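You operate a simulated robot arm through the tools that you are given. There is no shell and no other tool.

Carry out the task below with a simulated robot arm. There is one attempt and no reset: what you move stays moved.

TASK
Gauge both loose bolts and bin each by its length.
Fine: use the length gauge; the bins bear the lengths.

The check looks at the end state, three seconds after you hand in, the way a careful person would. Anything else that was tipped, shoved, dropped, spilled or broken makes it a failure.

THE ROBOT
A 7-joint arm with a two-finger parallel gripper, fixed in place. Base frame: the origin is at the foot of the arm, x ahead of it, y to its left, z up; the work surface is at about z = 900. Lengths are in mm, angles in rad, forces in N, time in s.
Its first joint turns from -2.897 to 2.897 rad. Payload 1.57 kg.
The TCP is the grasp point between the finger pads, 30 mm short of the fingertips. In the tool frame z runs along the fingers and y along their closing line. The gripper opens to 80 mm. The fingers are 17 mm wide and 12 mm thick; the gripper's body (40 by 82 mm) begins 80 mm behind the TCP.
Orientation is told as [roll, pitch, yaw] about the base's x, y, z axes, in that order, counted from this pose: with the fingers straight down and closing along the base's y, the tool's x points along the base's -x, its y along +y and its z along -z.

THE INTERFACE
- The arm moves only by the tool arm_command. Its argument "moves" is a list of rows, each an object of numbers (a shift or turn left out is 0, a gripper value left out holds the last): "tx", "ty", "tz": the shift along the tool's x, y, z in units of 40 mm (1.0 is 40 mm); "wx", "wy", "wz": the turn, a rotation vector about the tool's x, y, z in units of 6 degrees (1.0 is 6 degrees); "grip": the finger opening in mm, from 0 to 80. In form: [{"tx": .., "ty": .., "tz": .., "wx": .., "wy": .., "wz": .., "grip": ..}, ...]. A call has 1 to 20 rows; each row shifts and turns the commanded pose from where the row before left it, along the tool's axes as they then stand. A call with a number of a shift or a turn outside -1 to 1 is refused whole. A row lasts 0.2 s, in which the tool goes at most 50 mm and 0.15 rad; a call with a longer step from one row to the next is refused whole, and so is a gripper value outside its range. A pose out of reach is approached as far as the arm can. The call stops where the force on the tool passes 90 N (or 10 N more than at its start, if that is more) or the arm is blocked; 0.2 s more then pass. The fingers move at their own pace (about 153 mm/s each) and stop on an object; they squeeze with about 22 N. The grip force told is the motor's: it shows also when the fingers shut on nothing. Time passes only in rows, and 0.2 s behind the last, so rows that do not move let the fingers close. It gives the time, the measured TCP pose, the force on the tool (base axes), the opening and the grip force at its end, in the units of the frame above (readings bear some noise), with the torque about the TCP (base axes, N m) and any sound that the robot's microphone picked up.
- Cameras (640 x 400 px; columns grow to the right, rows downward): "scene" is fixed at [48.4, 650, 1477.8]; the picture's right is [-0.31, -0.95, 0.00], its down [-0.87, 0.28, -0.41] and it looks along [0.39, -0.12, -0.91] (base axes); focal length 214 px, centre (320, 200). "wrist" rides on the gripper at [72, -7, -122] in the tool frame; the picture's right is [0.09, 1.00, 0.00], its down [-0.84, 0.08, -0.54] and it looks along [-0.54, 0.05, 0.84] (tool axes); focal length 238 px, centre (320, 200). There is no depth. A picture from a camera that has moved, and an enlarged one, comes with that camera's place and axes in the base frame and with its lens.
- get_image(camera): a new picture of that camera. It takes no simulated time.
- zoom(camera, box): a new picture of the part [left, top, right, bottom] of that camera's present view, enlarged. It takes no simulated time.
- hand_in(): hands the job in; it is judged then, once.

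Places have to be worked out from the pictures, the camera data and where the tool is seen. Open the gripper and draw the arm clear of the work before you hand the job in, unless the task says otherwise.

The tools are called as name(argument=value, ...) on one line, values as JSON. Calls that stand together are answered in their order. arm_command: Moves the arm, as the interface text tells. Its arguments: {"type":"object","properties":{"moves":{"type":"array"}},"required":["moves"]} The other tools are called the same way: get_image (camera) takes a picture; zoom (camera, box) takes an enlarged picture of a part of a camera's view; hand_in () hands the job in.

At the start:

```text
clock: 0.0
ee_pos: [371.8, 303.8, 1143.2]
tool_rot: [0.001, -0.001, 0.0]
force: [0.3, -1.3, -0.4]
ft_torque: [0.02, 0.0, 0.01]
finger_gap: 79.8
finger_force: 0.1
```

scene: 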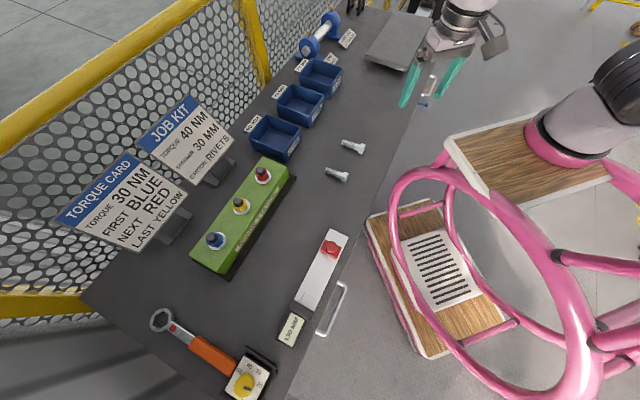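
wrist: 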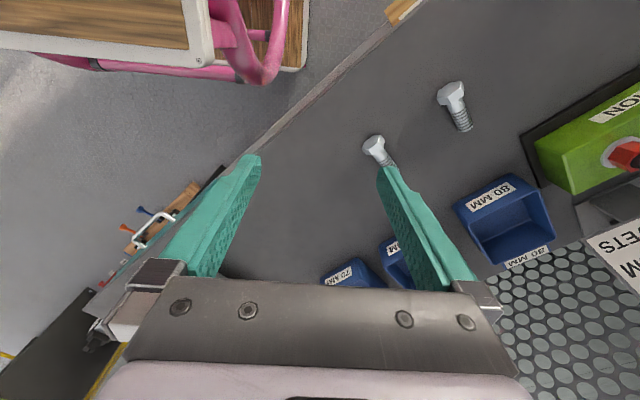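

I start by looking closer at the bolts, bins, and the things that may be the length gauge.

zoom(camera="scene", box=[220, 40, 400, 200])

zoom(camera="scene", box=[250, 200, 400, 360])

zoom(camera="scene", box=[270, 0, 450, 120])

zoom(camera="wrist", box=[320, 60, 640, 290])

```text
2.50 times, centred on (310, 120) of scene
camera zoom: at [48.4, 650.0, 1477.8], right [-0.31, -0.95, 0.0], down [-0.87, 0.28, -0.41], along [0.39, -0.12, -0.91], focal length 536 px, centre (345, 400)
```

zoom: 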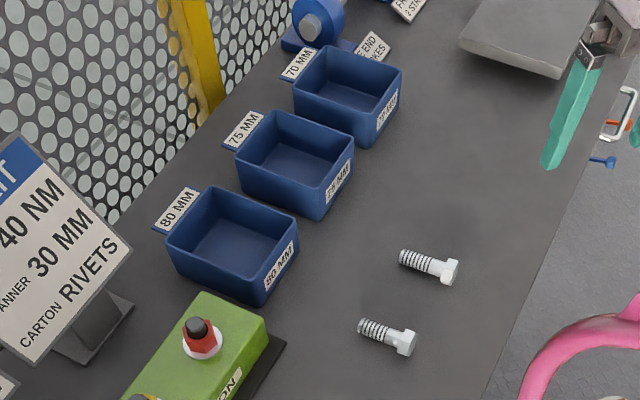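

```text
2.50 times, centred on (325, 280) of scene
camera zoom: at [48.4, 650.0, 1477.8], right [-0.31, -0.95, 0.0], down [-0.87, 0.28, -0.41], along [0.39, -0.12, -0.91], focal length 536 px, centre (308, 0)
```

zoom: 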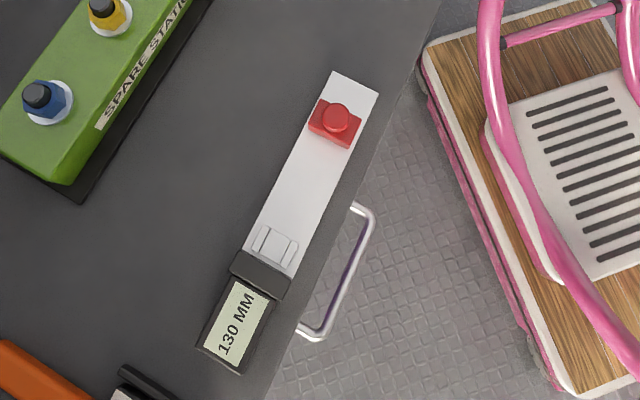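

```text
3.33 times, centred on (360, 60) of scene
camera zoom: at [48.4, 650.0, 1477.8], right [-0.31, -0.95, 0.0], down [-0.87, 0.28, -0.41], along [0.39, -0.12, -0.91], focal length 715 px, centre (187, 667)
```

zoom: 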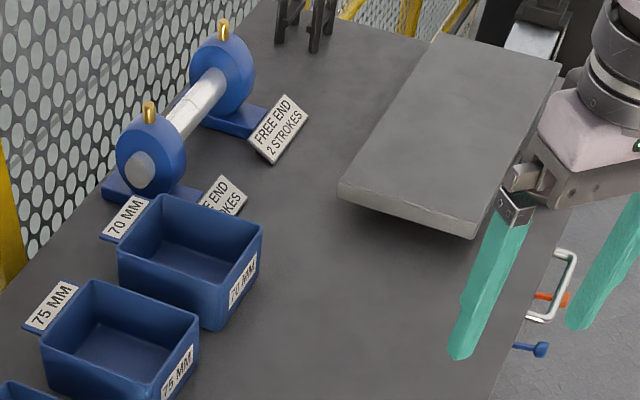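

```text
1.74 times, centred on (480, 175) of wrist
camera zoom: at [299.6, 297.9, 1265.0], right [-0.09, 1.0, 0.0], down [0.84, 0.08, 0.54], along [0.54, 0.05, -0.84], focal length 414 px, centre (42, 244)
```

zoom: 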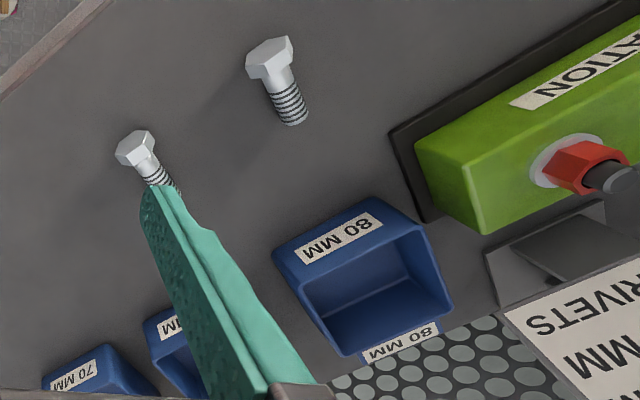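

The gauge appears to be the white bed with a red slider and a display reading 130 MM. I zoom in more tightly on it and on the bolts.

zoom(camera="scene", box=[280, 225, 360, 290])

zoom(camera="scene", box=[270, 275, 350, 345])

zoom(camera="scene", box=[310, 130, 380, 190])

zoom(camera="scene", box=[60, 90, 240, 260])

```text
6.15 times, centred on (320, 258) of scene
camera zoom: at [48.4, 650.0, 1477.8], right [-0.31, -0.95, 0.0], down [-0.87, 0.28, -0.41], along [0.39, -0.12, -0.91], focal length 1320 px, centre (320, -154)
```

zoom: 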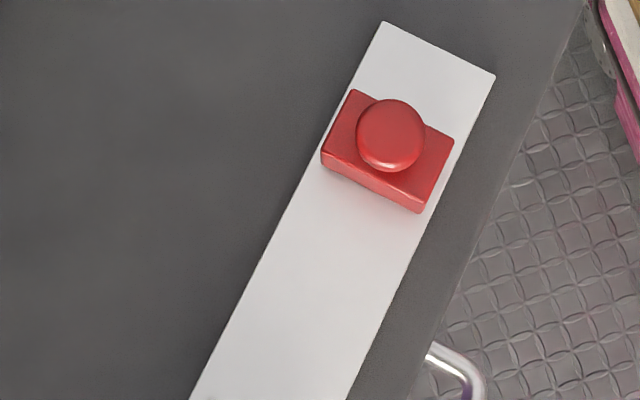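

```text
5.71 times, centred on (310, 310) of scene
camera zoom: at [48.4, 650.0, 1477.8], right [-0.31, -0.95, 0.0], down [-0.87, 0.28, -0.41], along [0.39, -0.12, -0.91], focal length 1226 px, centre (377, -429)
```

zoom: 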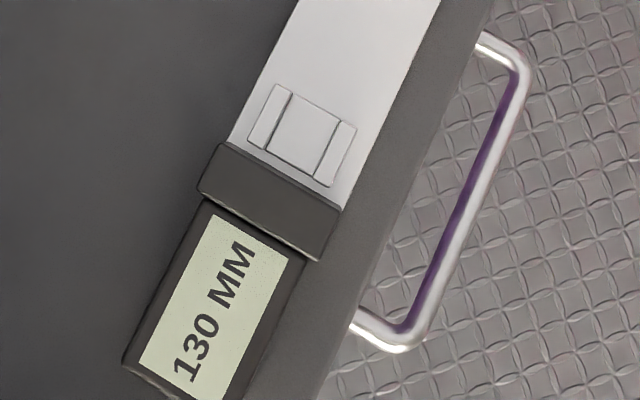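

```text
6.67 times, centred on (345, 160) of scene
camera zoom: at [48.4, 650.0, 1477.8], right [-0.31, -0.95, 0.0], down [-0.87, 0.28, -0.41], along [0.39, -0.12, -0.91], focal length 1430 px, centre (153, 467)
```

zoom: 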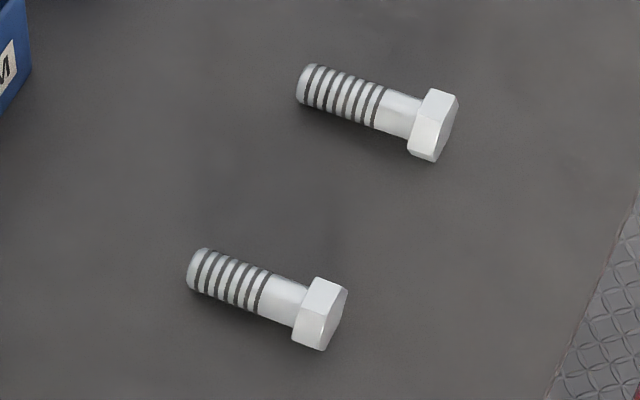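

```text
2.35 times, centred on (150, 175) of scene
camera zoom: at [48.4, 650.0, 1477.8], right [-0.31, -0.95, 0.0], down [-0.87, 0.28, -0.41], along [0.39, -0.12, -0.91], focal length 505 px, centre (720, 259)
```

zoom: 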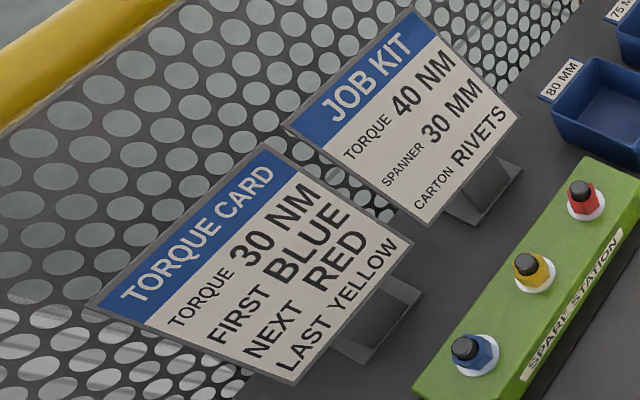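

The bolts lie at about (425–470, 390–440) and the gauge runs along a 45° line from the slider at about (143, 591) to the anvil at about (53, 681). I yaw the tool about +48° in place so the wrist camera looks at the bolts square-on.

arm_command(moves=[{"wz": -1}, {"wz": -1}, {"wz": -1}, {"wz": -1}, {"wz": -1}, {"wz": -1}, {"wz": -1}, {"wz": -1}, {}])

get_image(camera="wrist")

```text
clock: 2.0
ee_pos: [370.5, 303.8, 1142.6]
tool_rot: [0.0, 0.0, 0.837]
force: [0.0, -0.2, -0.7]
ft_torque: [0.01, 0.03, 0.0]
finger_gap: 80.2
finger_force: 0.0
```

```text
taken
camera wrist: at [328.0, 246.3, 1264.4], right [-0.8, 0.6, 0.0], down [0.5, 0.67, 0.54], along [0.32, 0.43, -0.84], focal length 238 px, centre (320, 200)
```

wrist: 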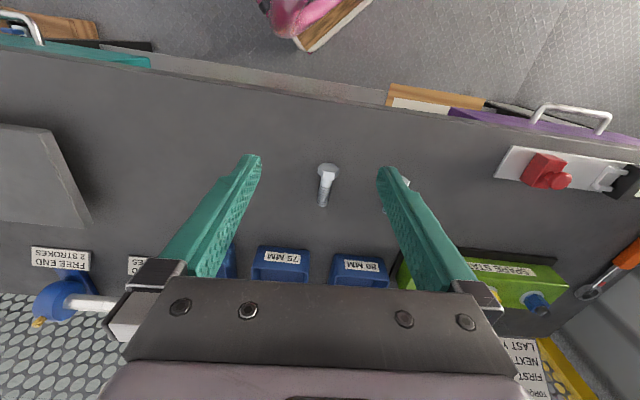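

The bolt axis nearly lines up with the tool now; the two bolts' positions agree with the scene estimate. I zoom the wrist view on the bolt and on the gauge seen at right.

zoom(camera="wrist", box=[490, 95, 640, 215])

zoom(camera="wrist", box=[270, 130, 430, 230])

```text
3.33 times, centred on (565, 155) of wrist
camera zoom: at [328.0, 246.3, 1264.4], right [-0.8, 0.6, 0.0], down [0.5, 0.67, 0.54], along [0.32, 0.43, -0.84], focal length 794 px, centre (-497, 350)
```

zoom: 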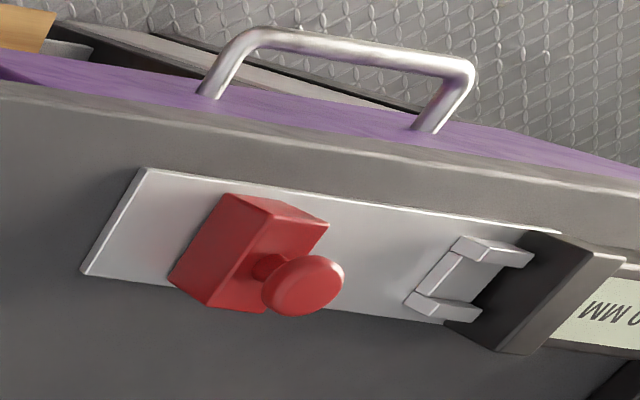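

```text
4.00 times, centred on (350, 180) of wrist
camera zoom: at [328.0, 246.3, 1264.4], right [-0.8, 0.6, 0.0], down [0.5, 0.67, 0.54], along [0.32, 0.43, -0.84], focal length 953 px, centre (200, 280)
```

zoom: 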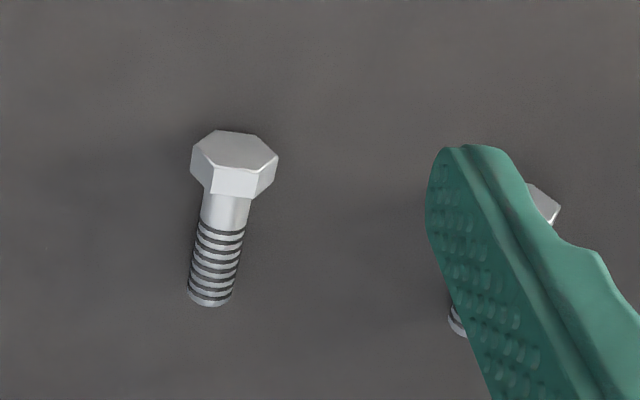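

The gauge has a thin bed, a red sliding block with a knob, and a dark anvil with two low rails in front of it (a cradle for the shank). I fly over toward the gauge to look at it up close with the wrist camera.

arm_command(moves=[{"tx": -0.18, "ty": 0.907, "tz": 0.103}, {"tx": -0.18, "ty": 0.907, "tz": 0.103}, {"tx": -0.18, "ty": 0.907, "tz": 0.103}, {"tx": -0.18, "ty": 0.907, "tz": 0.103}, {"tx": -0.18, "ty": 0.907, "tz": 0.103}, {"tx": -0.18, "ty": 0.907, "tz": 0.103}, {"tx": -0.18, "ty": 0.907, "tz": 0.103}, {"tx": -0.18, "ty": 0.907, "tz": 0.103}, {"wz": -1}, {"wz": -1}, {"wz": -1}, {"wz": -1}, {"wz": -1}, {"wz": -1}, {"wz": -1}, {"wz": -1}, {"wz": -1}, {"wz": -1}, {"wz": -1}, {"wz": -1}])

get_image(camera="wrist")

```text
clock: 6.2
ee_pos: [195.3, 541.5, 1110.7]
tool_rot: [0.0, 0.0, 2.097]
force: [0.4, 0.0, -0.5]
ft_torque: [-0.01, -0.01, 0.0]
finger_gap: 79.9
finger_force: 0.0
```

```text
taken
camera wrist: at [236.2, 483.2, 1232.4], right [-0.82, -0.58, 0.0], down [-0.49, 0.68, 0.54], along [-0.31, 0.44, -0.84], focal length 238 px, centre (320, 200)
```

wrist: 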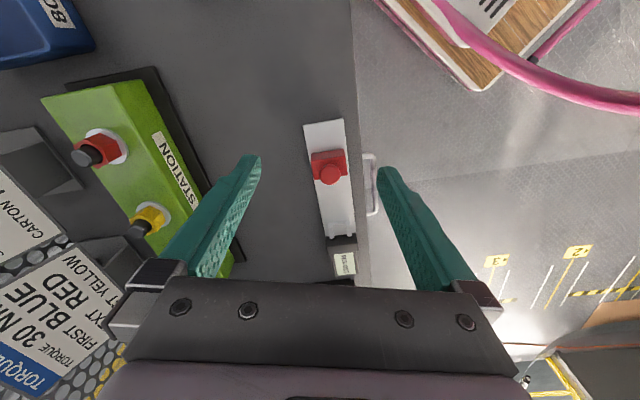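

zoom(camera="wrist", box=[270, 105, 400, 285])

zoom(camera="wrist", box=[300, 200, 380, 285])

```text
2.22 times, centred on (335, 195) of wrist
camera zoom: at [236.2, 483.2, 1232.4], right [-0.82, -0.58, 0.0], down [-0.49, 0.68, 0.54], along [-0.31, 0.44, -0.84], focal length 530 px, centre (287, 211)
```

zoom: 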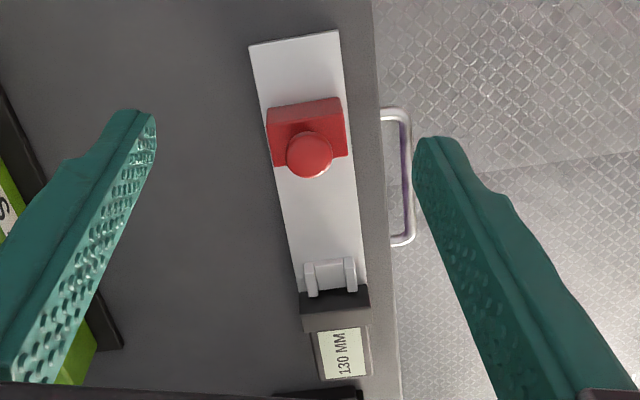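

```text
4.71 times, centred on (340, 242) of wrist
camera zoom: at [236.2, 483.2, 1232.4], right [-0.82, -0.58, 0.0], down [-0.49, 0.68, 0.54], along [-0.31, 0.44, -0.84], focal length 1122 px, centre (226, 0)
```

zoom: 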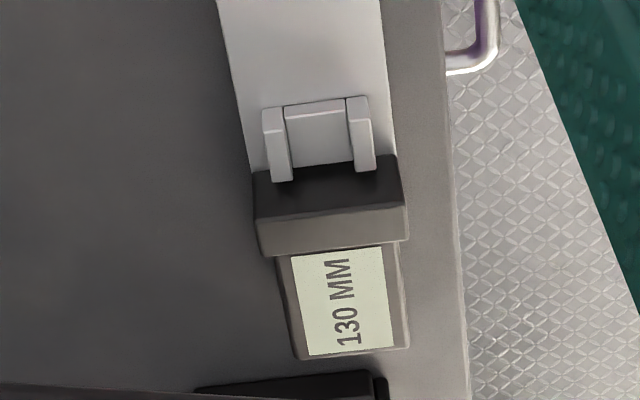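

The cradle takes the shank tip against the anvil (rails about 23 mm apart, anvil face centre about (40, 694), axis at 135°), and the red slider's front face is 130 mm away. Now I go back and hover over the right-hand bolt (A) near (437, 408) with the tool yawed to about 46°.

arm_command(moves=[{"tx": 0.846, "ty": -0.507, "tz": 0.25}, {"tx": 0.846, "ty": -0.507, "tz": 0.25}, {"tx": 0.846, "ty": -0.507, "tz": 0.25}, {"tx": 0.846, "ty": -0.507, "tz": 0.25}, {"tx": 0.846, "ty": -0.507, "tz": 0.25}, {"tx": 0.846, "ty": -0.507, "tz": 0.25}, {"tx": 0.846, "ty": -0.507, "tz": 0.25}, {"wz": 1}, {"wz": 1}, {"wz": 1}, {"wz": 1}, {"wz": 1}, {"wz": 1}, {"wz": 1}, {"wz": 1}, {"wz": 1}, {"wz": 1}, {"wz": 1}, {"wz": 1}, {"wz": 0.33}])

get_image(camera="wrist")

```text
clock: 10.4
ee_pos: [438.2, 406.9, 1039.9]
tool_rot: [0.0, 0.001, 0.801]
force: [0.0, -1.1, -0.1]
ft_torque: [0.0, -0.02, -0.01]
finger_gap: 80.0
finger_force: 0.1
```

```text
taken
camera wrist: at [391.1, 351.1, 1161.9], right [-0.78, 0.63, 0.0], down [0.53, 0.66, 0.54], along [0.34, 0.42, -0.84], focal length 238 px, centre (320, 200)
```

wrist: 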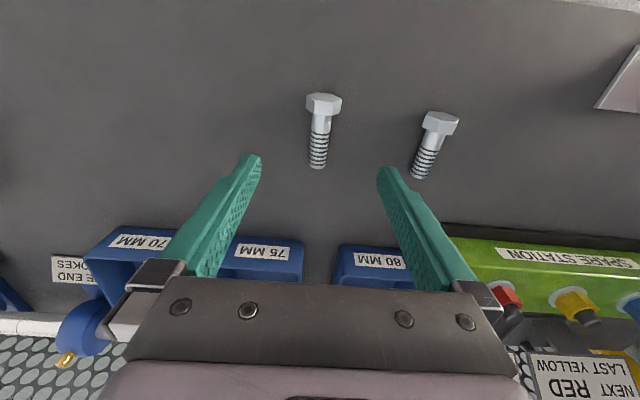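

zoom(camera="wrist", box=[280, 80, 360, 180])

zoom(camera="wrist", box=[390, 95, 480, 195])

```text
4.00 times, centred on (320, 130) of wrist
camera zoom: at [391.1, 351.1, 1161.9], right [-0.78, 0.63, 0.0], down [0.53, 0.66, 0.54], along [0.34, 0.42, -0.84], focal length 953 px, centre (320, 480)
```

zoom: 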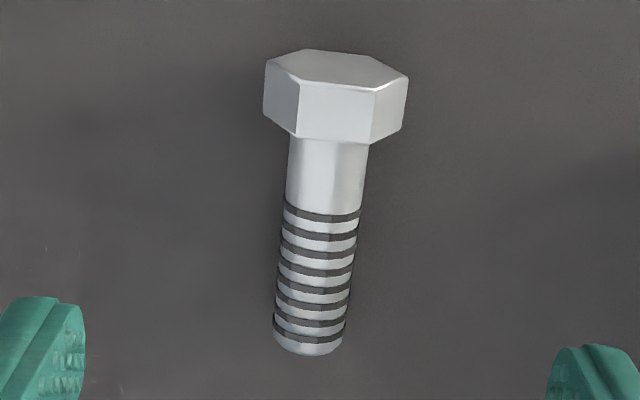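

```text
4.00 times, centred on (435, 145) of wrist
camera zoom: at [391.1, 351.1, 1161.9], right [-0.78, 0.63, 0.0], down [0.53, 0.66, 0.54], along [0.34, 0.42, -0.84], focal length 953 px, centre (-140, 420)
```

zoom: 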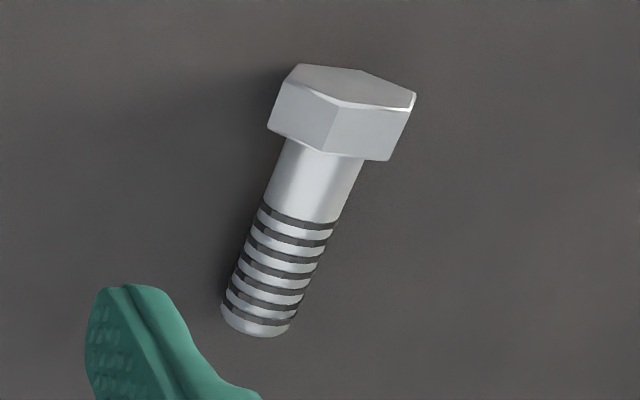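

Bolt A's axis is at about 45.6° and its shank about 19 mm across, with the planned grip point about (433, 405), clear of the head. I shift slightly and descend partway to check alignment.

arm_command(moves=[{"tx": 0.107, "ty": 0.06}, {"tz": 0.8}, {"tz": 0.7}, {}])

get_image(camera="wrist")

```text
clock: 11.4
ee_pos: [432.0, 407.8, 982.0]
tool_rot: [0.003, 0.001, 0.802]
force: [-0.4, -0.6, -0.3]
ft_torque: [-0.02, 0.0, 0.03]
finger_gap: 80.1
finger_force: 0.0
```

```text
taken
camera wrist: at [385.7, 350.5, 1103.2], right [-0.78, 0.63, 0.0], down [0.53, 0.66, 0.54], along [0.34, 0.42, -0.84], focal length 238 px, centre (320, 200)
```

wrist: 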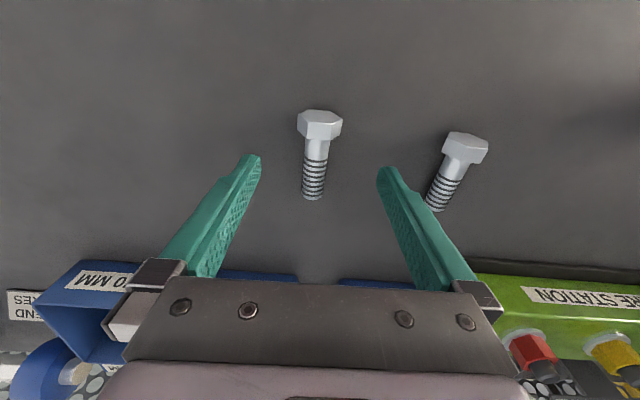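

The reading shows I drifted a few mm along the closing line; I zoom to measure the bolt's offset from the tool axis, which should project near pixel (320.6, 149) at shank height.

zoom(camera="wrist", box=[270, 95, 370, 215])

arm_command(moves=[{}])

```text
3.33 times, centred on (320, 155) of wrist
camera zoom: at [385.7, 350.5, 1103.2], right [-0.78, 0.63, 0.0], down [0.53, 0.66, 0.54], along [0.34, 0.42, -0.84], focal length 794 px, centre (320, 350)
```

zoom: 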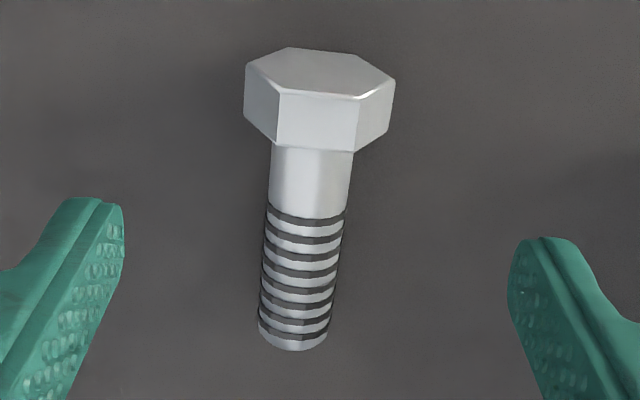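

```text
clock: 11.8
ee_pos: [432.1, 408.5, 980.9]
tool_rot: [0.0, 0.0, 0.803]
force: [0.8, -0.6, 0.2]
ft_torque: [0.01, 0.01, 0.0]
finger_gap: 80.0
finger_force: 0.1
```

The bolt axis is 3 mm to the −y side of the tool axis, so I correct that, descend to z≈934 (tips about 4 mm above the bench) and close on the shank.

arm_command(moves=[{"tx": 0.0125, "ty": -0.077}, {"tz": 0.6}, {"tz": 0.575}, {}, {"grip": 12}, {"grip": 12}, {"grip": 12}, {"grip": 12}])

get_image(camera="wrist")

```text
clock: 13.6
ee_pos: [430.7, 403.0, 932.9]
tool_rot: [0.001, 0.001, 0.805]
force: [0.5, 0.4, 0.7]
ft_torque: [-0.02, -0.05, -0.18]
finger_gap: 14.7
finger_force: 22.2
```

```text
taken
camera wrist: at [385.7, 346.9, 1054.3], right [-0.78, 0.63, 0.0], down [0.53, 0.66, 0.54], along [0.34, 0.42, -0.84], focal length 238 px, centre (320, 200)
```

wrist: 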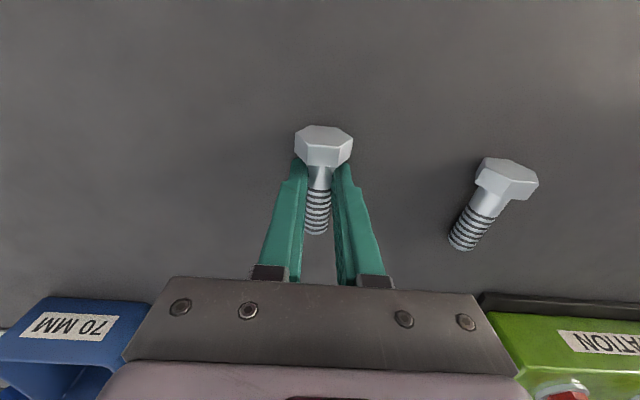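

The fingers stopped at 14.7 mm with full grip force, less than I estimated for the shank; I zoom in to check the grip before lifting.

zoom(camera="wrist", box=[250, 105, 390, 255])

zoom(camera="scene", box=[320, 110, 400, 190])

```text
2.67 times, centred on (320, 180) of wrist
camera zoom: at [385.7, 346.9, 1054.3], right [-0.78, 0.63, 0.0], down [0.53, 0.66, 0.54], along [0.34, 0.42, -0.84], focal length 636 px, centre (320, 253)
```

zoom: 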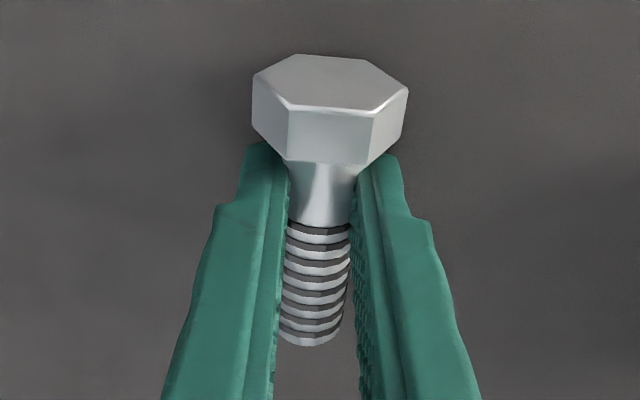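

```text
5.00 times, centred on (360, 150) of scene
camera zoom: at [48.4, 650.0, 1477.8], right [-0.31, -0.95, 0.0], down [-0.87, 0.28, -0.41], along [0.39, -0.12, -0.91], focal length 1072 px, centre (120, 450)
```

zoom: 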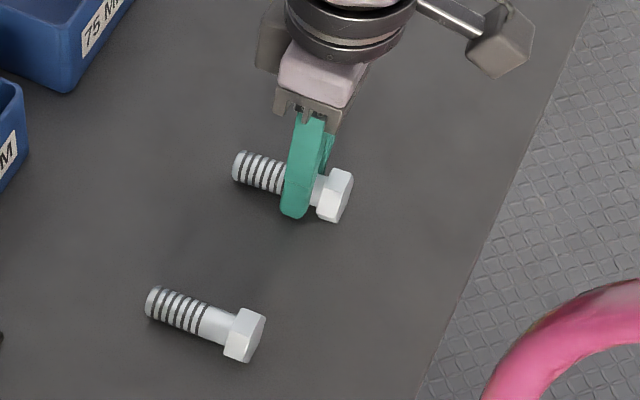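

The shank sits properly between the pads, close to the head. I lift it and check the hold.

arm_command(moves=[{"tz": -0.5}, {"tz": -0.8}, {"tz": -1}, {"tz": -1}, {}])

get_image(camera="wrist")

zoom(camera="scene", box=[320, 70, 420, 190])

```text
clock: 14.8
ee_pos: [433.7, 403.4, 1065.7]
tool_rot: [0.002, 0.0, 0.803]
force: [0.0, 0.0, -1.9]
ft_torque: [-0.01, 0.0, 0.01]
finger_gap: 19.1
finger_force: 22.2
```

```text
taken
camera wrist: at [388.4, 347.2, 1188.7], right [-0.78, 0.62, 0.0], down [0.53, 0.66, 0.54], along [0.34, 0.42, -0.84], focal length 238 px, centre (320, 200)
```

wrist: 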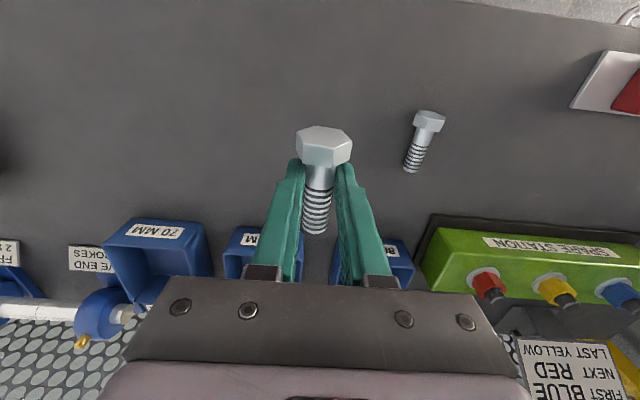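

```text
3.33 times, centred on (370, 130) of scene
camera zoom: at [48.4, 650.0, 1477.8], right [-0.31, -0.95, 0.0], down [-0.87, 0.28, -0.41], along [0.39, -0.12, -0.91], focal length 715 px, centre (153, 433)
```

zoom: 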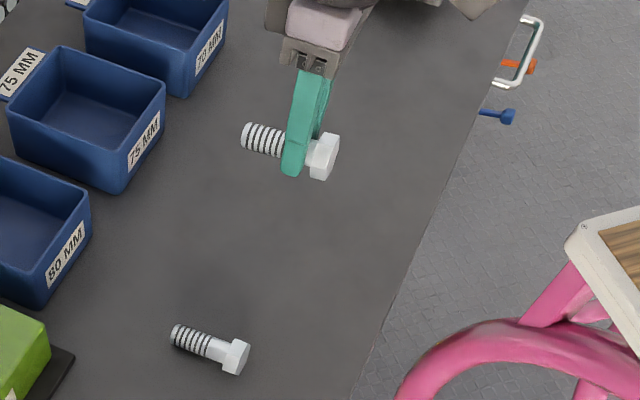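

The bolt is held (gap now 19.1 mm, matching the shank). I zoom in on the wrist view to work out where the tip sits in the tool frame.

zoom(camera="wrist", box=[260, 110, 380, 250])

```text
2.86 times, centred on (320, 180) of wrist
camera zoom: at [388.4, 347.2, 1188.7], right [-0.78, 0.62, 0.0], down [0.53, 0.66, 0.54], along [0.34, 0.42, -0.84], focal length 681 px, centre (320, 257)
```

zoom: 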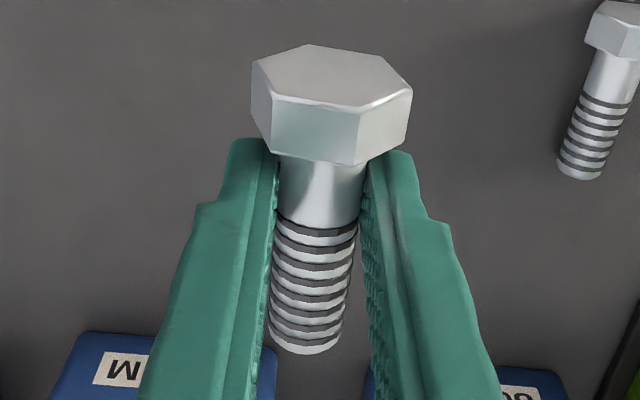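

The shank lies along the tool's x-axis with its tip about 45 mm ahead (tool −x) and centred. I carry it at height to hover above the gauge and turn the tool toward 135°.

arm_command(moves=[{"tx": 0.15, "ty": 0.97}, {"tx": 0.15, "ty": 0.97}, {"tx": 0.15, "ty": 0.97}, {"tx": 0.15, "ty": 0.97}, {"tx": 0.15, "ty": 0.97}, {"tx": 0.15, "ty": 0.97}, {"tx": 0.15, "ty": 0.97}, {"tx": 0.15, "ty": 0.97}, {"tx": 0.15, "ty": 0.97}, {"tx": 0.15, "ty": 0.97}, {"tx": 0.15, "ty": 0.97}, {"wz": -1}, {"wz": -1}, {"wz": -1}, {"wz": -1}, {"wz": -1}, {"wz": -1}, {"wz": -1}, {"wz": -1}, {"wz": -1}])

arm_command(moves=[{"wz": -1}, {"wz": -1}, {"wz": -1}, {"wz": -1}, {"wz": -1}, {"wz": -0.83}, {}])

get_image(camera="wrist")

get_image(camera="scene")

```text
clock: 19.0
ee_pos: [79.4, 652.4, 1064.7]
tool_rot: [-0.001, 0.0, 1.746]
force: [0.7, -0.3, -1.9]
ft_torque: [-0.05, 0.01, 0.02]
finger_gap: 19.0
finger_force: 22.2
```

```text
clock: 20.6
ee_pos: [82.1, 653.6, 1065.2]
tool_rot: [-0.001, 0.0, 2.358]
force: [0.4, -0.1, -1.7]
ft_torque: [-0.02, -0.02, -0.01]
finger_gap: 18.8
finger_force: 22.1
```

```text
taken
camera wrist: at [136.1, 607.3, 1187.2], right [-0.64, -0.77, 0.0], down [-0.65, 0.54, 0.54], along [-0.42, 0.35, -0.84], focal length 238 px, centre (320, 200)
```

wrist: 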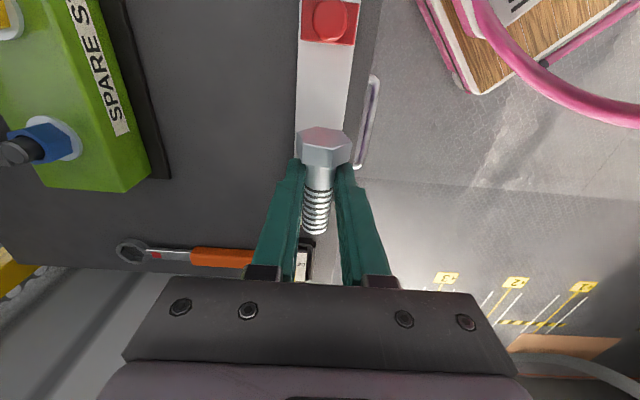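

```text
taken
```

scene: 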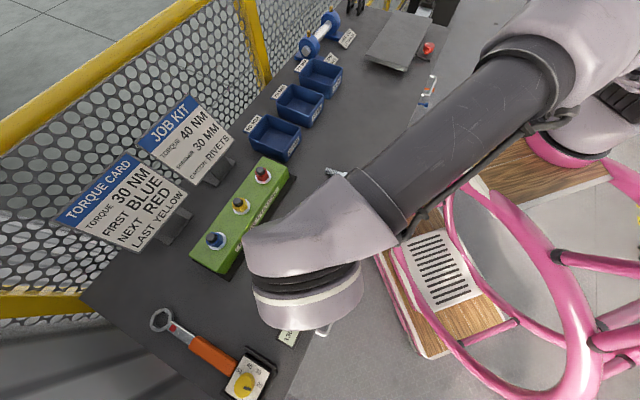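

The scene camera is now blocked by the arm, but the wrist view shows the bed and the bolt together. I zoom to measure the bed's edges relative to the tool axis.

zoom(camera="wrist", box=[260, 0, 400, 140])

zoom(camera="wrist", box=[270, 130, 370, 290])

```text
2.86 times, centred on (330, 70) of wrist
camera zoom: at [136.1, 607.3, 1187.2], right [-0.64, -0.77, 0.0], down [-0.65, 0.54, 0.54], along [-0.42, 0.35, -0.84], focal length 681 px, centre (291, 571)
```

zoom: 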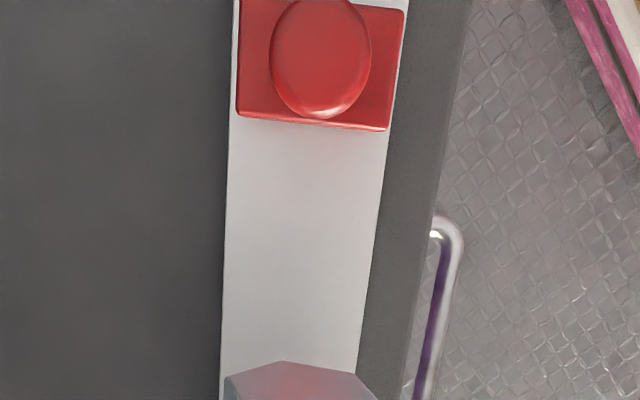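

```text
2.50 times, centred on (320, 210) of wrist
camera zoom: at [136.1, 607.3, 1187.2], right [-0.64, -0.77, 0.0], down [-0.65, 0.54, 0.54], along [-0.42, 0.35, -0.84], focal length 596 px, centre (320, 175)
```

zoom: 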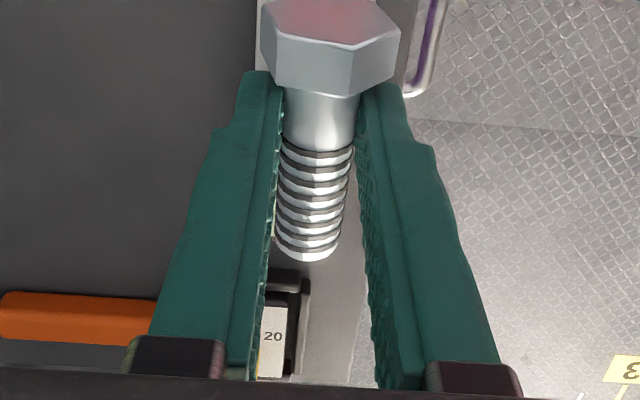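

The bed is centred under the tool within about 0.5 mm and aligned in yaw, with the TCP about 58 mm from the anvil. I move 7 mm forward so the tip will land about 6 mm short of the anvil, then descend to z≈985 and look again.

arm_command(moves=[{"tx": -0.175}, {"tz": 0.7}, {"tz": 0.7}, {"tz": 0.6}, {}])

get_image(camera="wrist")

zoom(camera="wrist", box=[260, 110, 380, 290])

```text
clock: 21.8
ee_pos: [77.8, 656.4, 983.7]
tool_rot: [0.001, 0.0, 2.355]
force: [-0.1, 0.0, -1.8]
ft_torque: [-0.01, 0.0, -0.05]
finger_gap: 19.1
finger_force: 22.1
```

```text
taken
camera wrist: at [132.6, 610.4, 1106.0], right [-0.64, -0.77, 0.0], down [-0.65, 0.54, 0.54], along [-0.42, 0.35, -0.84], focal length 238 px, centre (320, 200)
```

wrist: 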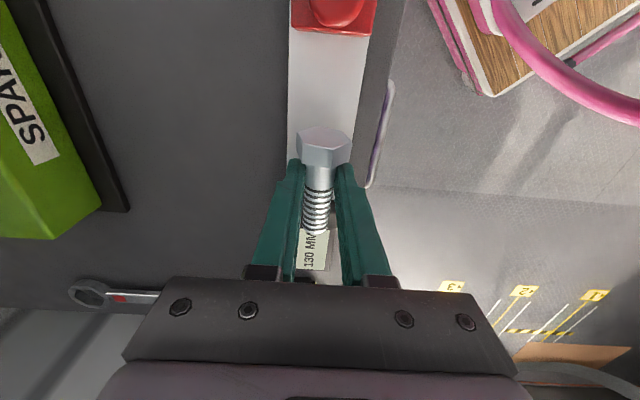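

```text
2.22 times, centred on (320, 200) of wrist
camera zoom: at [132.6, 610.4, 1106.0], right [-0.64, -0.77, 0.0], down [-0.65, 0.54, 0.54], along [-0.42, 0.35, -0.84], focal length 530 px, centre (320, 200)
```

zoom: 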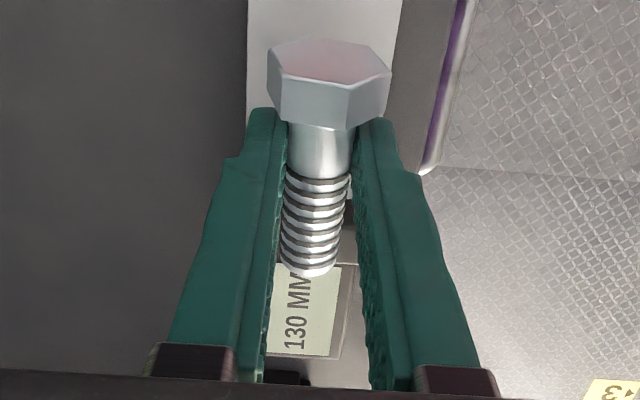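

The TCP is about 53 mm from the anvil and within about 0.5 mm laterally. I nudge slightly sideways and lower to about z≈955.

arm_command(moves=[{"ty": -0.0125, "tz": 0.35}, {"tz": 0.35}, {}])

zoom(camera="wrist", box=[240, 90, 400, 290])

```text
clock: 22.6
ee_pos: [77.8, 655.7, 957.0]
tool_rot: [0.0, 0.001, 2.357]
force: [0.2, 0.8, -1.0]
ft_torque: [0.03, -0.01, 0.0]
finger_gap: 18.8
finger_force: 22.0
```

```text
2.00 times, centred on (320, 190) of wrist
camera zoom: at [132.6, 609.7, 1078.3], right [-0.64, -0.77, 0.0], down [-0.65, 0.54, 0.54], along [-0.42, 0.35, -0.84], focal length 477 px, centre (320, 220)
```

zoom: 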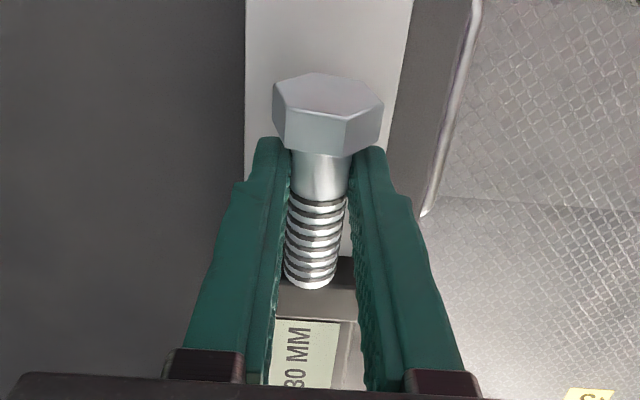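

The tip is already below the anvil's top edge with no contact force, so it clears the anvil. I lower in small steps, watching the force for touch-down.

arm_command(moves=[{"tz": 0.075}, {"tz": 0.075}, {"tz": 0.075}, {}])

zoom(camera="wrist", box=[240, 90, 400, 290])

```text
clock: 23.6
ee_pos: [76.4, 656.7, 947.2]
tool_rot: [0.0, 0.0, 2.356]
force: [0.5, 0.5, -0.9]
ft_torque: [0.02, 0.0, -0.01]
finger_gap: 19.0
finger_force: 21.8
```

```text
2.00 times, centred on (320, 190) of wrist
camera zoom: at [130.8, 610.9, 1069.3], right [-0.64, -0.77, 0.0], down [-0.65, 0.54, 0.54], along [-0.42, 0.35, -0.84], focal length 477 px, centre (320, 220)
```

zoom: 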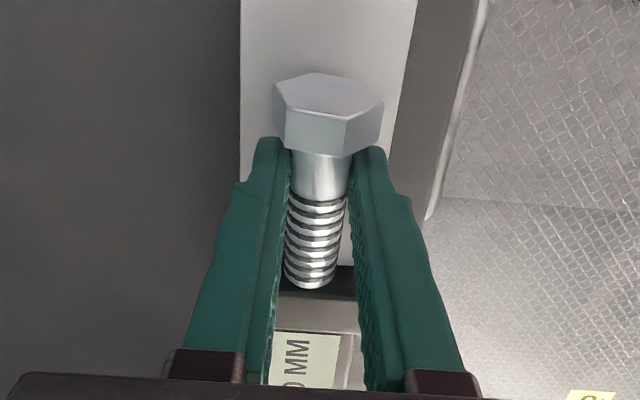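

No contact yet at z≈947; I continue in 2 mm steps.

arm_command(moves=[{"tz": 0.05}, {}])

arm_command(moves=[{"tz": 0.05}, {}])

```text
clock: 24.2
ee_pos: [75.9, 657.8, 948.1]
tool_rot: [-0.001, -0.002, 2.357]
force: [0.1, 0.6, 10.6]
ft_torque: [0.34, 0.31, -0.04]
finger_gap: 19.0
finger_force: 21.7
```

```text
clock: 24.8
ee_pos: [76.2, 657.1, 942.9]
tool_rot: [0.001, 0.001, 2.357]
force: [1.6, 0.2, 9.5]
ft_torque: [0.41, 0.31, -0.05]
finger_gap: 19.1
finger_force: 21.5
```

Touch-down: 10 N up with a torque that puts the contact about 43 mm ahead, i.e. the tip on the cradle floor. I lower a bit more so the head settles onto the bed, checking the torque shift.

arm_command(moves=[{"tz": 0.05}, {}])

zoom(camera="wrist", box=[240, 90, 400, 290])

```text
clock: 25.4
ee_pos: [75.0, 656.7, 941.0]
tool_rot: [-0.001, 0.0, 2.357]
force: [2.4, -2.0, 9.4]
ft_torque: [0.32, 0.32, 0.01]
finger_gap: 18.8
finger_force: 21.4
```

```text
2.00 times, centred on (320, 190) of wrist
camera zoom: at [130.8, 610.7, 1063.5], right [-0.64, -0.77, 0.0], down [-0.65, 0.54, 0.54], along [-0.42, 0.35, -0.84], focal length 477 px, centre (320, 220)
```

zoom: 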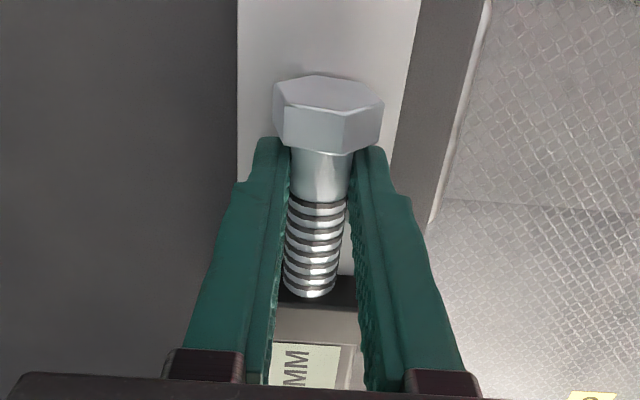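

arm_command(moves=[{"tz": 0.04}, {}])

```text
clock: 26.0
ee_pos: [76.3, 657.3, 940.9]
tool_rot: [0.001, 0.0, 2.356]
force: [3.8, -4.7, 14.4]
ft_torque: [0.11, 0.14, 0.07]
finger_gap: 19.1
finger_force: 21.8
```

Force rose and the torque dropped, so both the tip and head are now supported. I open the fingers to release and rise straight up.

arm_command(moves=[{"grip": 40}, {"grip": 40}, {"tz": -0.5}, {"tz": -0.8}, {"tz": -0.8}, {}])

zoom(camera="wrist", box=[240, 60, 400, 290])

```text
clock: 27.4
ee_pos: [75.8, 657.0, 1025.6]
tool_rot: [-0.001, 0.0, 2.356]
force: [0.4, -0.5, -0.1]
ft_torque: [-0.01, -0.02, -0.02]
finger_gap: 39.9
finger_force: 0.0
```

```text
1.74 times, centred on (320, 175) of wrist
camera zoom: at [130.2, 611.1, 1147.4], right [-0.64, -0.77, 0.0], down [-0.65, 0.54, 0.54], along [-0.42, 0.35, -0.84], focal length 414 px, centre (320, 244)
```

zoom: 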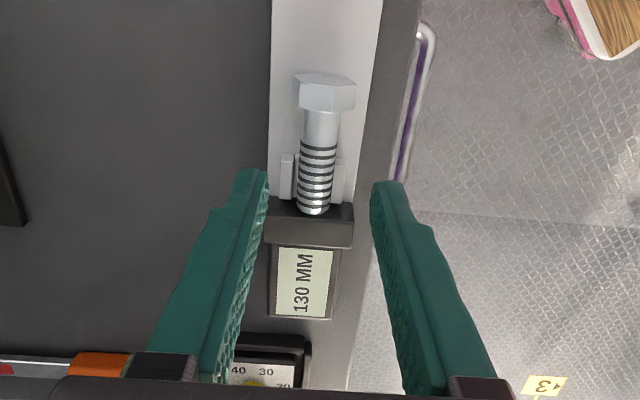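

The bolt lies neatly in the cradle between the rails. Next I close the fingers and move back over the slider to behind it (about s=188 mm from the anvil), staying high, and look down.

arm_command(moves=[{"tz": -0.6, "grip": 0}, {"tx": 0.86}, {"tx": 0.86}, {"tx": 0.86}, {"tx": 0.86}, {}])

get_image(camera="wrist")

zoom(camera="wrist", box=[250, 80, 400, 280])

```text
clock: 28.8
ee_pos: [173.5, 561.4, 1047.9]
tool_rot: [0.0, -0.001, 2.357]
force: [-0.6, -0.5, 0.3]
ft_torque: [0.03, 0.03, -0.01]
finger_gap: 0.0
finger_force: 21.1
```

```text
taken
camera wrist: at [228.4, 515.7, 1169.6], right [-0.64, -0.77, 0.0], down [-0.65, 0.54, 0.54], along [-0.42, 0.35, -0.84], focal length 238 px, centre (320, 200)
```

wrist: 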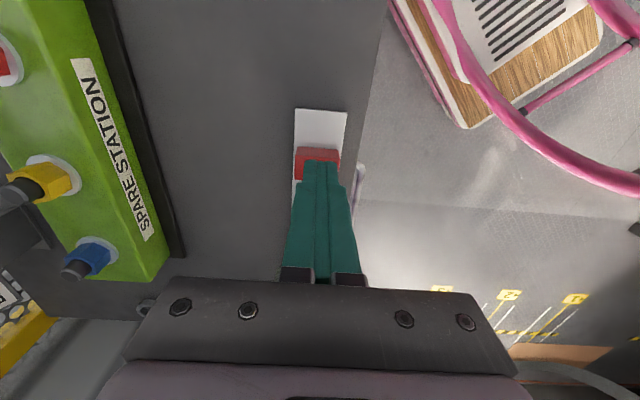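

```text
2.00 times, centred on (325, 180) of wrist
camera zoom: at [228.4, 515.7, 1169.6], right [-0.64, -0.77, 0.0], down [-0.65, 0.54, 0.54], along [-0.42, 0.35, -0.84], focal length 477 px, centre (310, 240)
```

zoom: 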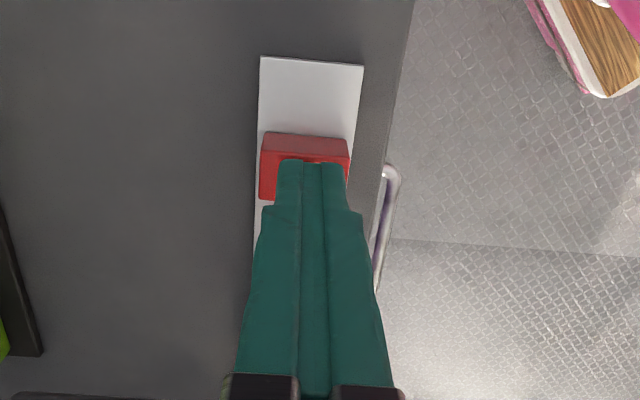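

The slider's back face is about 25 mm ahead of the tool axis and its top is at about z≈934. I lower the closed fingers behind it to z≈944 (tips about 8 mm above the bed).

arm_command(moves=[{"tz": 0.8}, {"tz": 0.8}, {"tz": 0.6}, {"tz": 0.4}, {}])

zoom(camera="wrist", box=[240, 60, 400, 260])

```text
clock: 30.0
ee_pos: [173.5, 561.1, 945.7]
tool_rot: [0.0, 0.0, 2.356]
force: [-0.2, -0.1, 0.0]
ft_torque: [-0.02, -0.02, -0.02]
finger_gap: 0.0
finger_force: 20.9
```

```text
2.00 times, centred on (320, 160) of wrist
camera zoom: at [228.2, 514.1, 1066.2], right [-0.64, -0.77, 0.0], down [-0.65, 0.54, 0.54], along [-0.42, 0.35, -0.84], focal length 477 px, centre (320, 280)
```

zoom: 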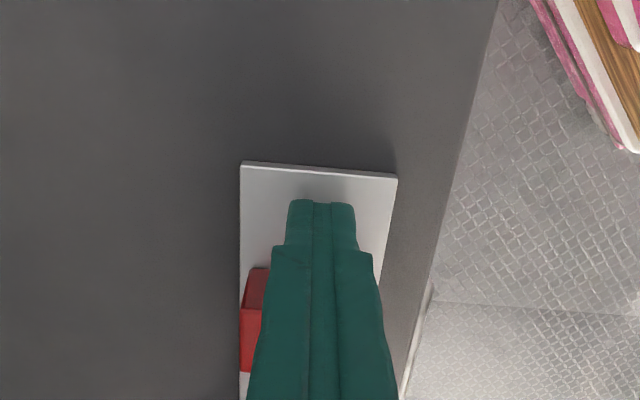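

Fingers are behind the slider and clear of the bed. I push forward about 45 mm and check the display and forces.

arm_command(moves=[{"tx": -0.2}, {"tx": -0.2}, {"tx": -0.2}, {"tx": -0.2}, {"tx": -0.2}, {"tx": -0.15}, {}])

get_image(camera="scene")

get_image(camera="wrist")

```text
clock: 31.6
ee_pos: [139.8, 593.1, 945.1]
tool_rot: [0.0, 0.0, 2.355]
force: [-0.2, 0.6, -0.8]
ft_torque: [0.01, -0.02, -0.02]
finger_gap: 0.0
finger_force: 21.2
```

```text
taken
```

scene: 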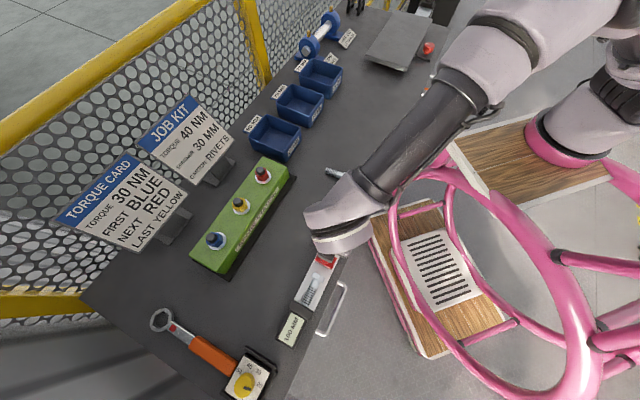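

```text
taken
camera wrist: at [194.9, 546.6, 1066.2], right [-0.64, -0.77, 0.0], down [-0.65, 0.54, 0.54], along [-0.42, 0.35, -0.84], focal length 238 px, centre (320, 200)
```

wrist: 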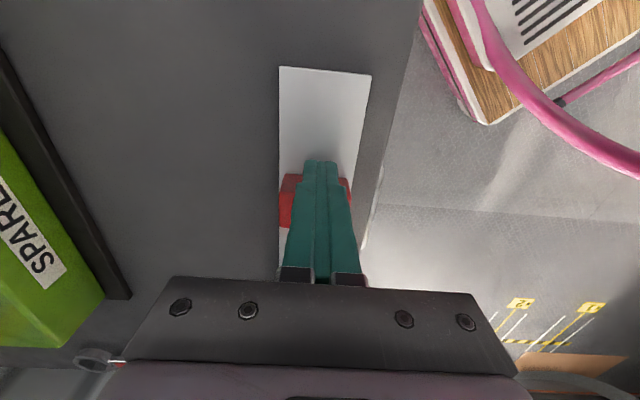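

The slider is moving freely and the scene camera can now see the display. I zoom in on it.

zoom(camera="scene", box=[270, 245, 350, 350])

```text
3.81 times, centred on (310, 298) of scene
camera zoom: at [48.4, 650.0, 1477.8], right [-0.31, -0.95, 0.0], down [-0.87, 0.28, -0.41], along [0.39, -0.12, -0.91], focal length 817 px, centre (358, -171)
```

zoom: 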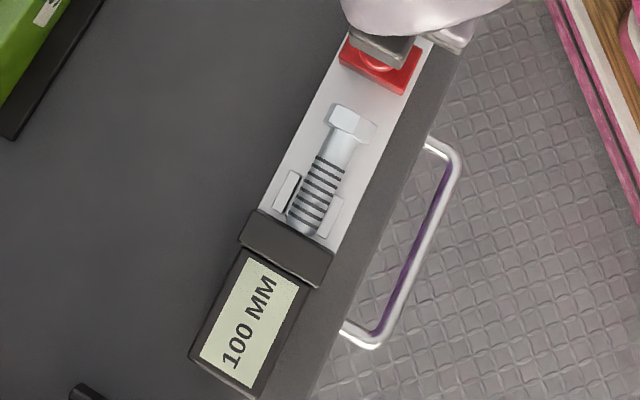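

Display reads 100 MM. I push another 16 mm, then continue in small steps.

arm_command(moves=[{"tx": -0.13}, {"tx": -0.13}, {"tx": -0.14}, {}])

zoom(camera="scene", box=[270, 245, 350, 350])

```text
clock: 32.6
ee_pos: [129.7, 605.3, 944.2]
tool_rot: [0.0, 0.0, 2.356]
force: [0.2, -0.7, 0.7]
ft_torque: [-0.01, -0.03, -0.01]
finger_gap: 0.0
finger_force: 21.1
```

```text
3.81 times, centred on (310, 298) of scene
camera zoom: at [48.4, 650.0, 1477.8], right [-0.31, -0.95, 0.0], down [-0.87, 0.28, -0.41], along [0.39, -0.12, -0.91], focal length 817 px, centre (358, -171)
```

zoom: 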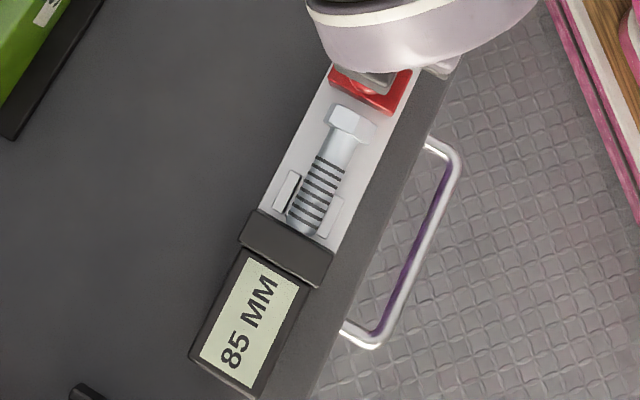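

85 MM now, still free. I continue with small 2 mm steps.

arm_command(moves=[{"tx": -0.05}, {"tx": -0.05}, {}])

arm_command(moves=[{"tx": -0.05}, {"tx": -0.05}, {}])

zoom(camera="scene", box=[270, 245, 350, 350])

```text
clock: 33.4
ee_pos: [125.9, 608.3, 942.7]
tool_rot: [-0.001, 0.0, 2.357]
force: [-0.3, 1.1, 0.2]
ft_torque: [0.03, 0.0, -0.01]
finger_gap: 0.0
finger_force: 21.3
```

```text
clock: 34.2
ee_pos: [124.4, 611.2, 943.9]
tool_rot: [-0.001, 0.0, 2.358]
force: [0.9, -0.9, 0.7]
ft_torque: [0.01, -0.02, -0.01]
finger_gap: 0.0
finger_force: 21.8
```

```text
3.81 times, centred on (310, 298) of scene
camera zoom: at [48.4, 650.0, 1477.8], right [-0.31, -0.95, 0.0], down [-0.87, 0.28, -0.41], along [0.39, -0.12, -0.91], focal length 817 px, centre (358, -171)
```

zoom: 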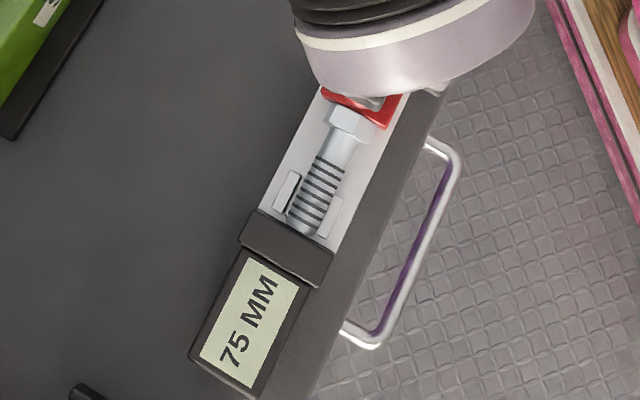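

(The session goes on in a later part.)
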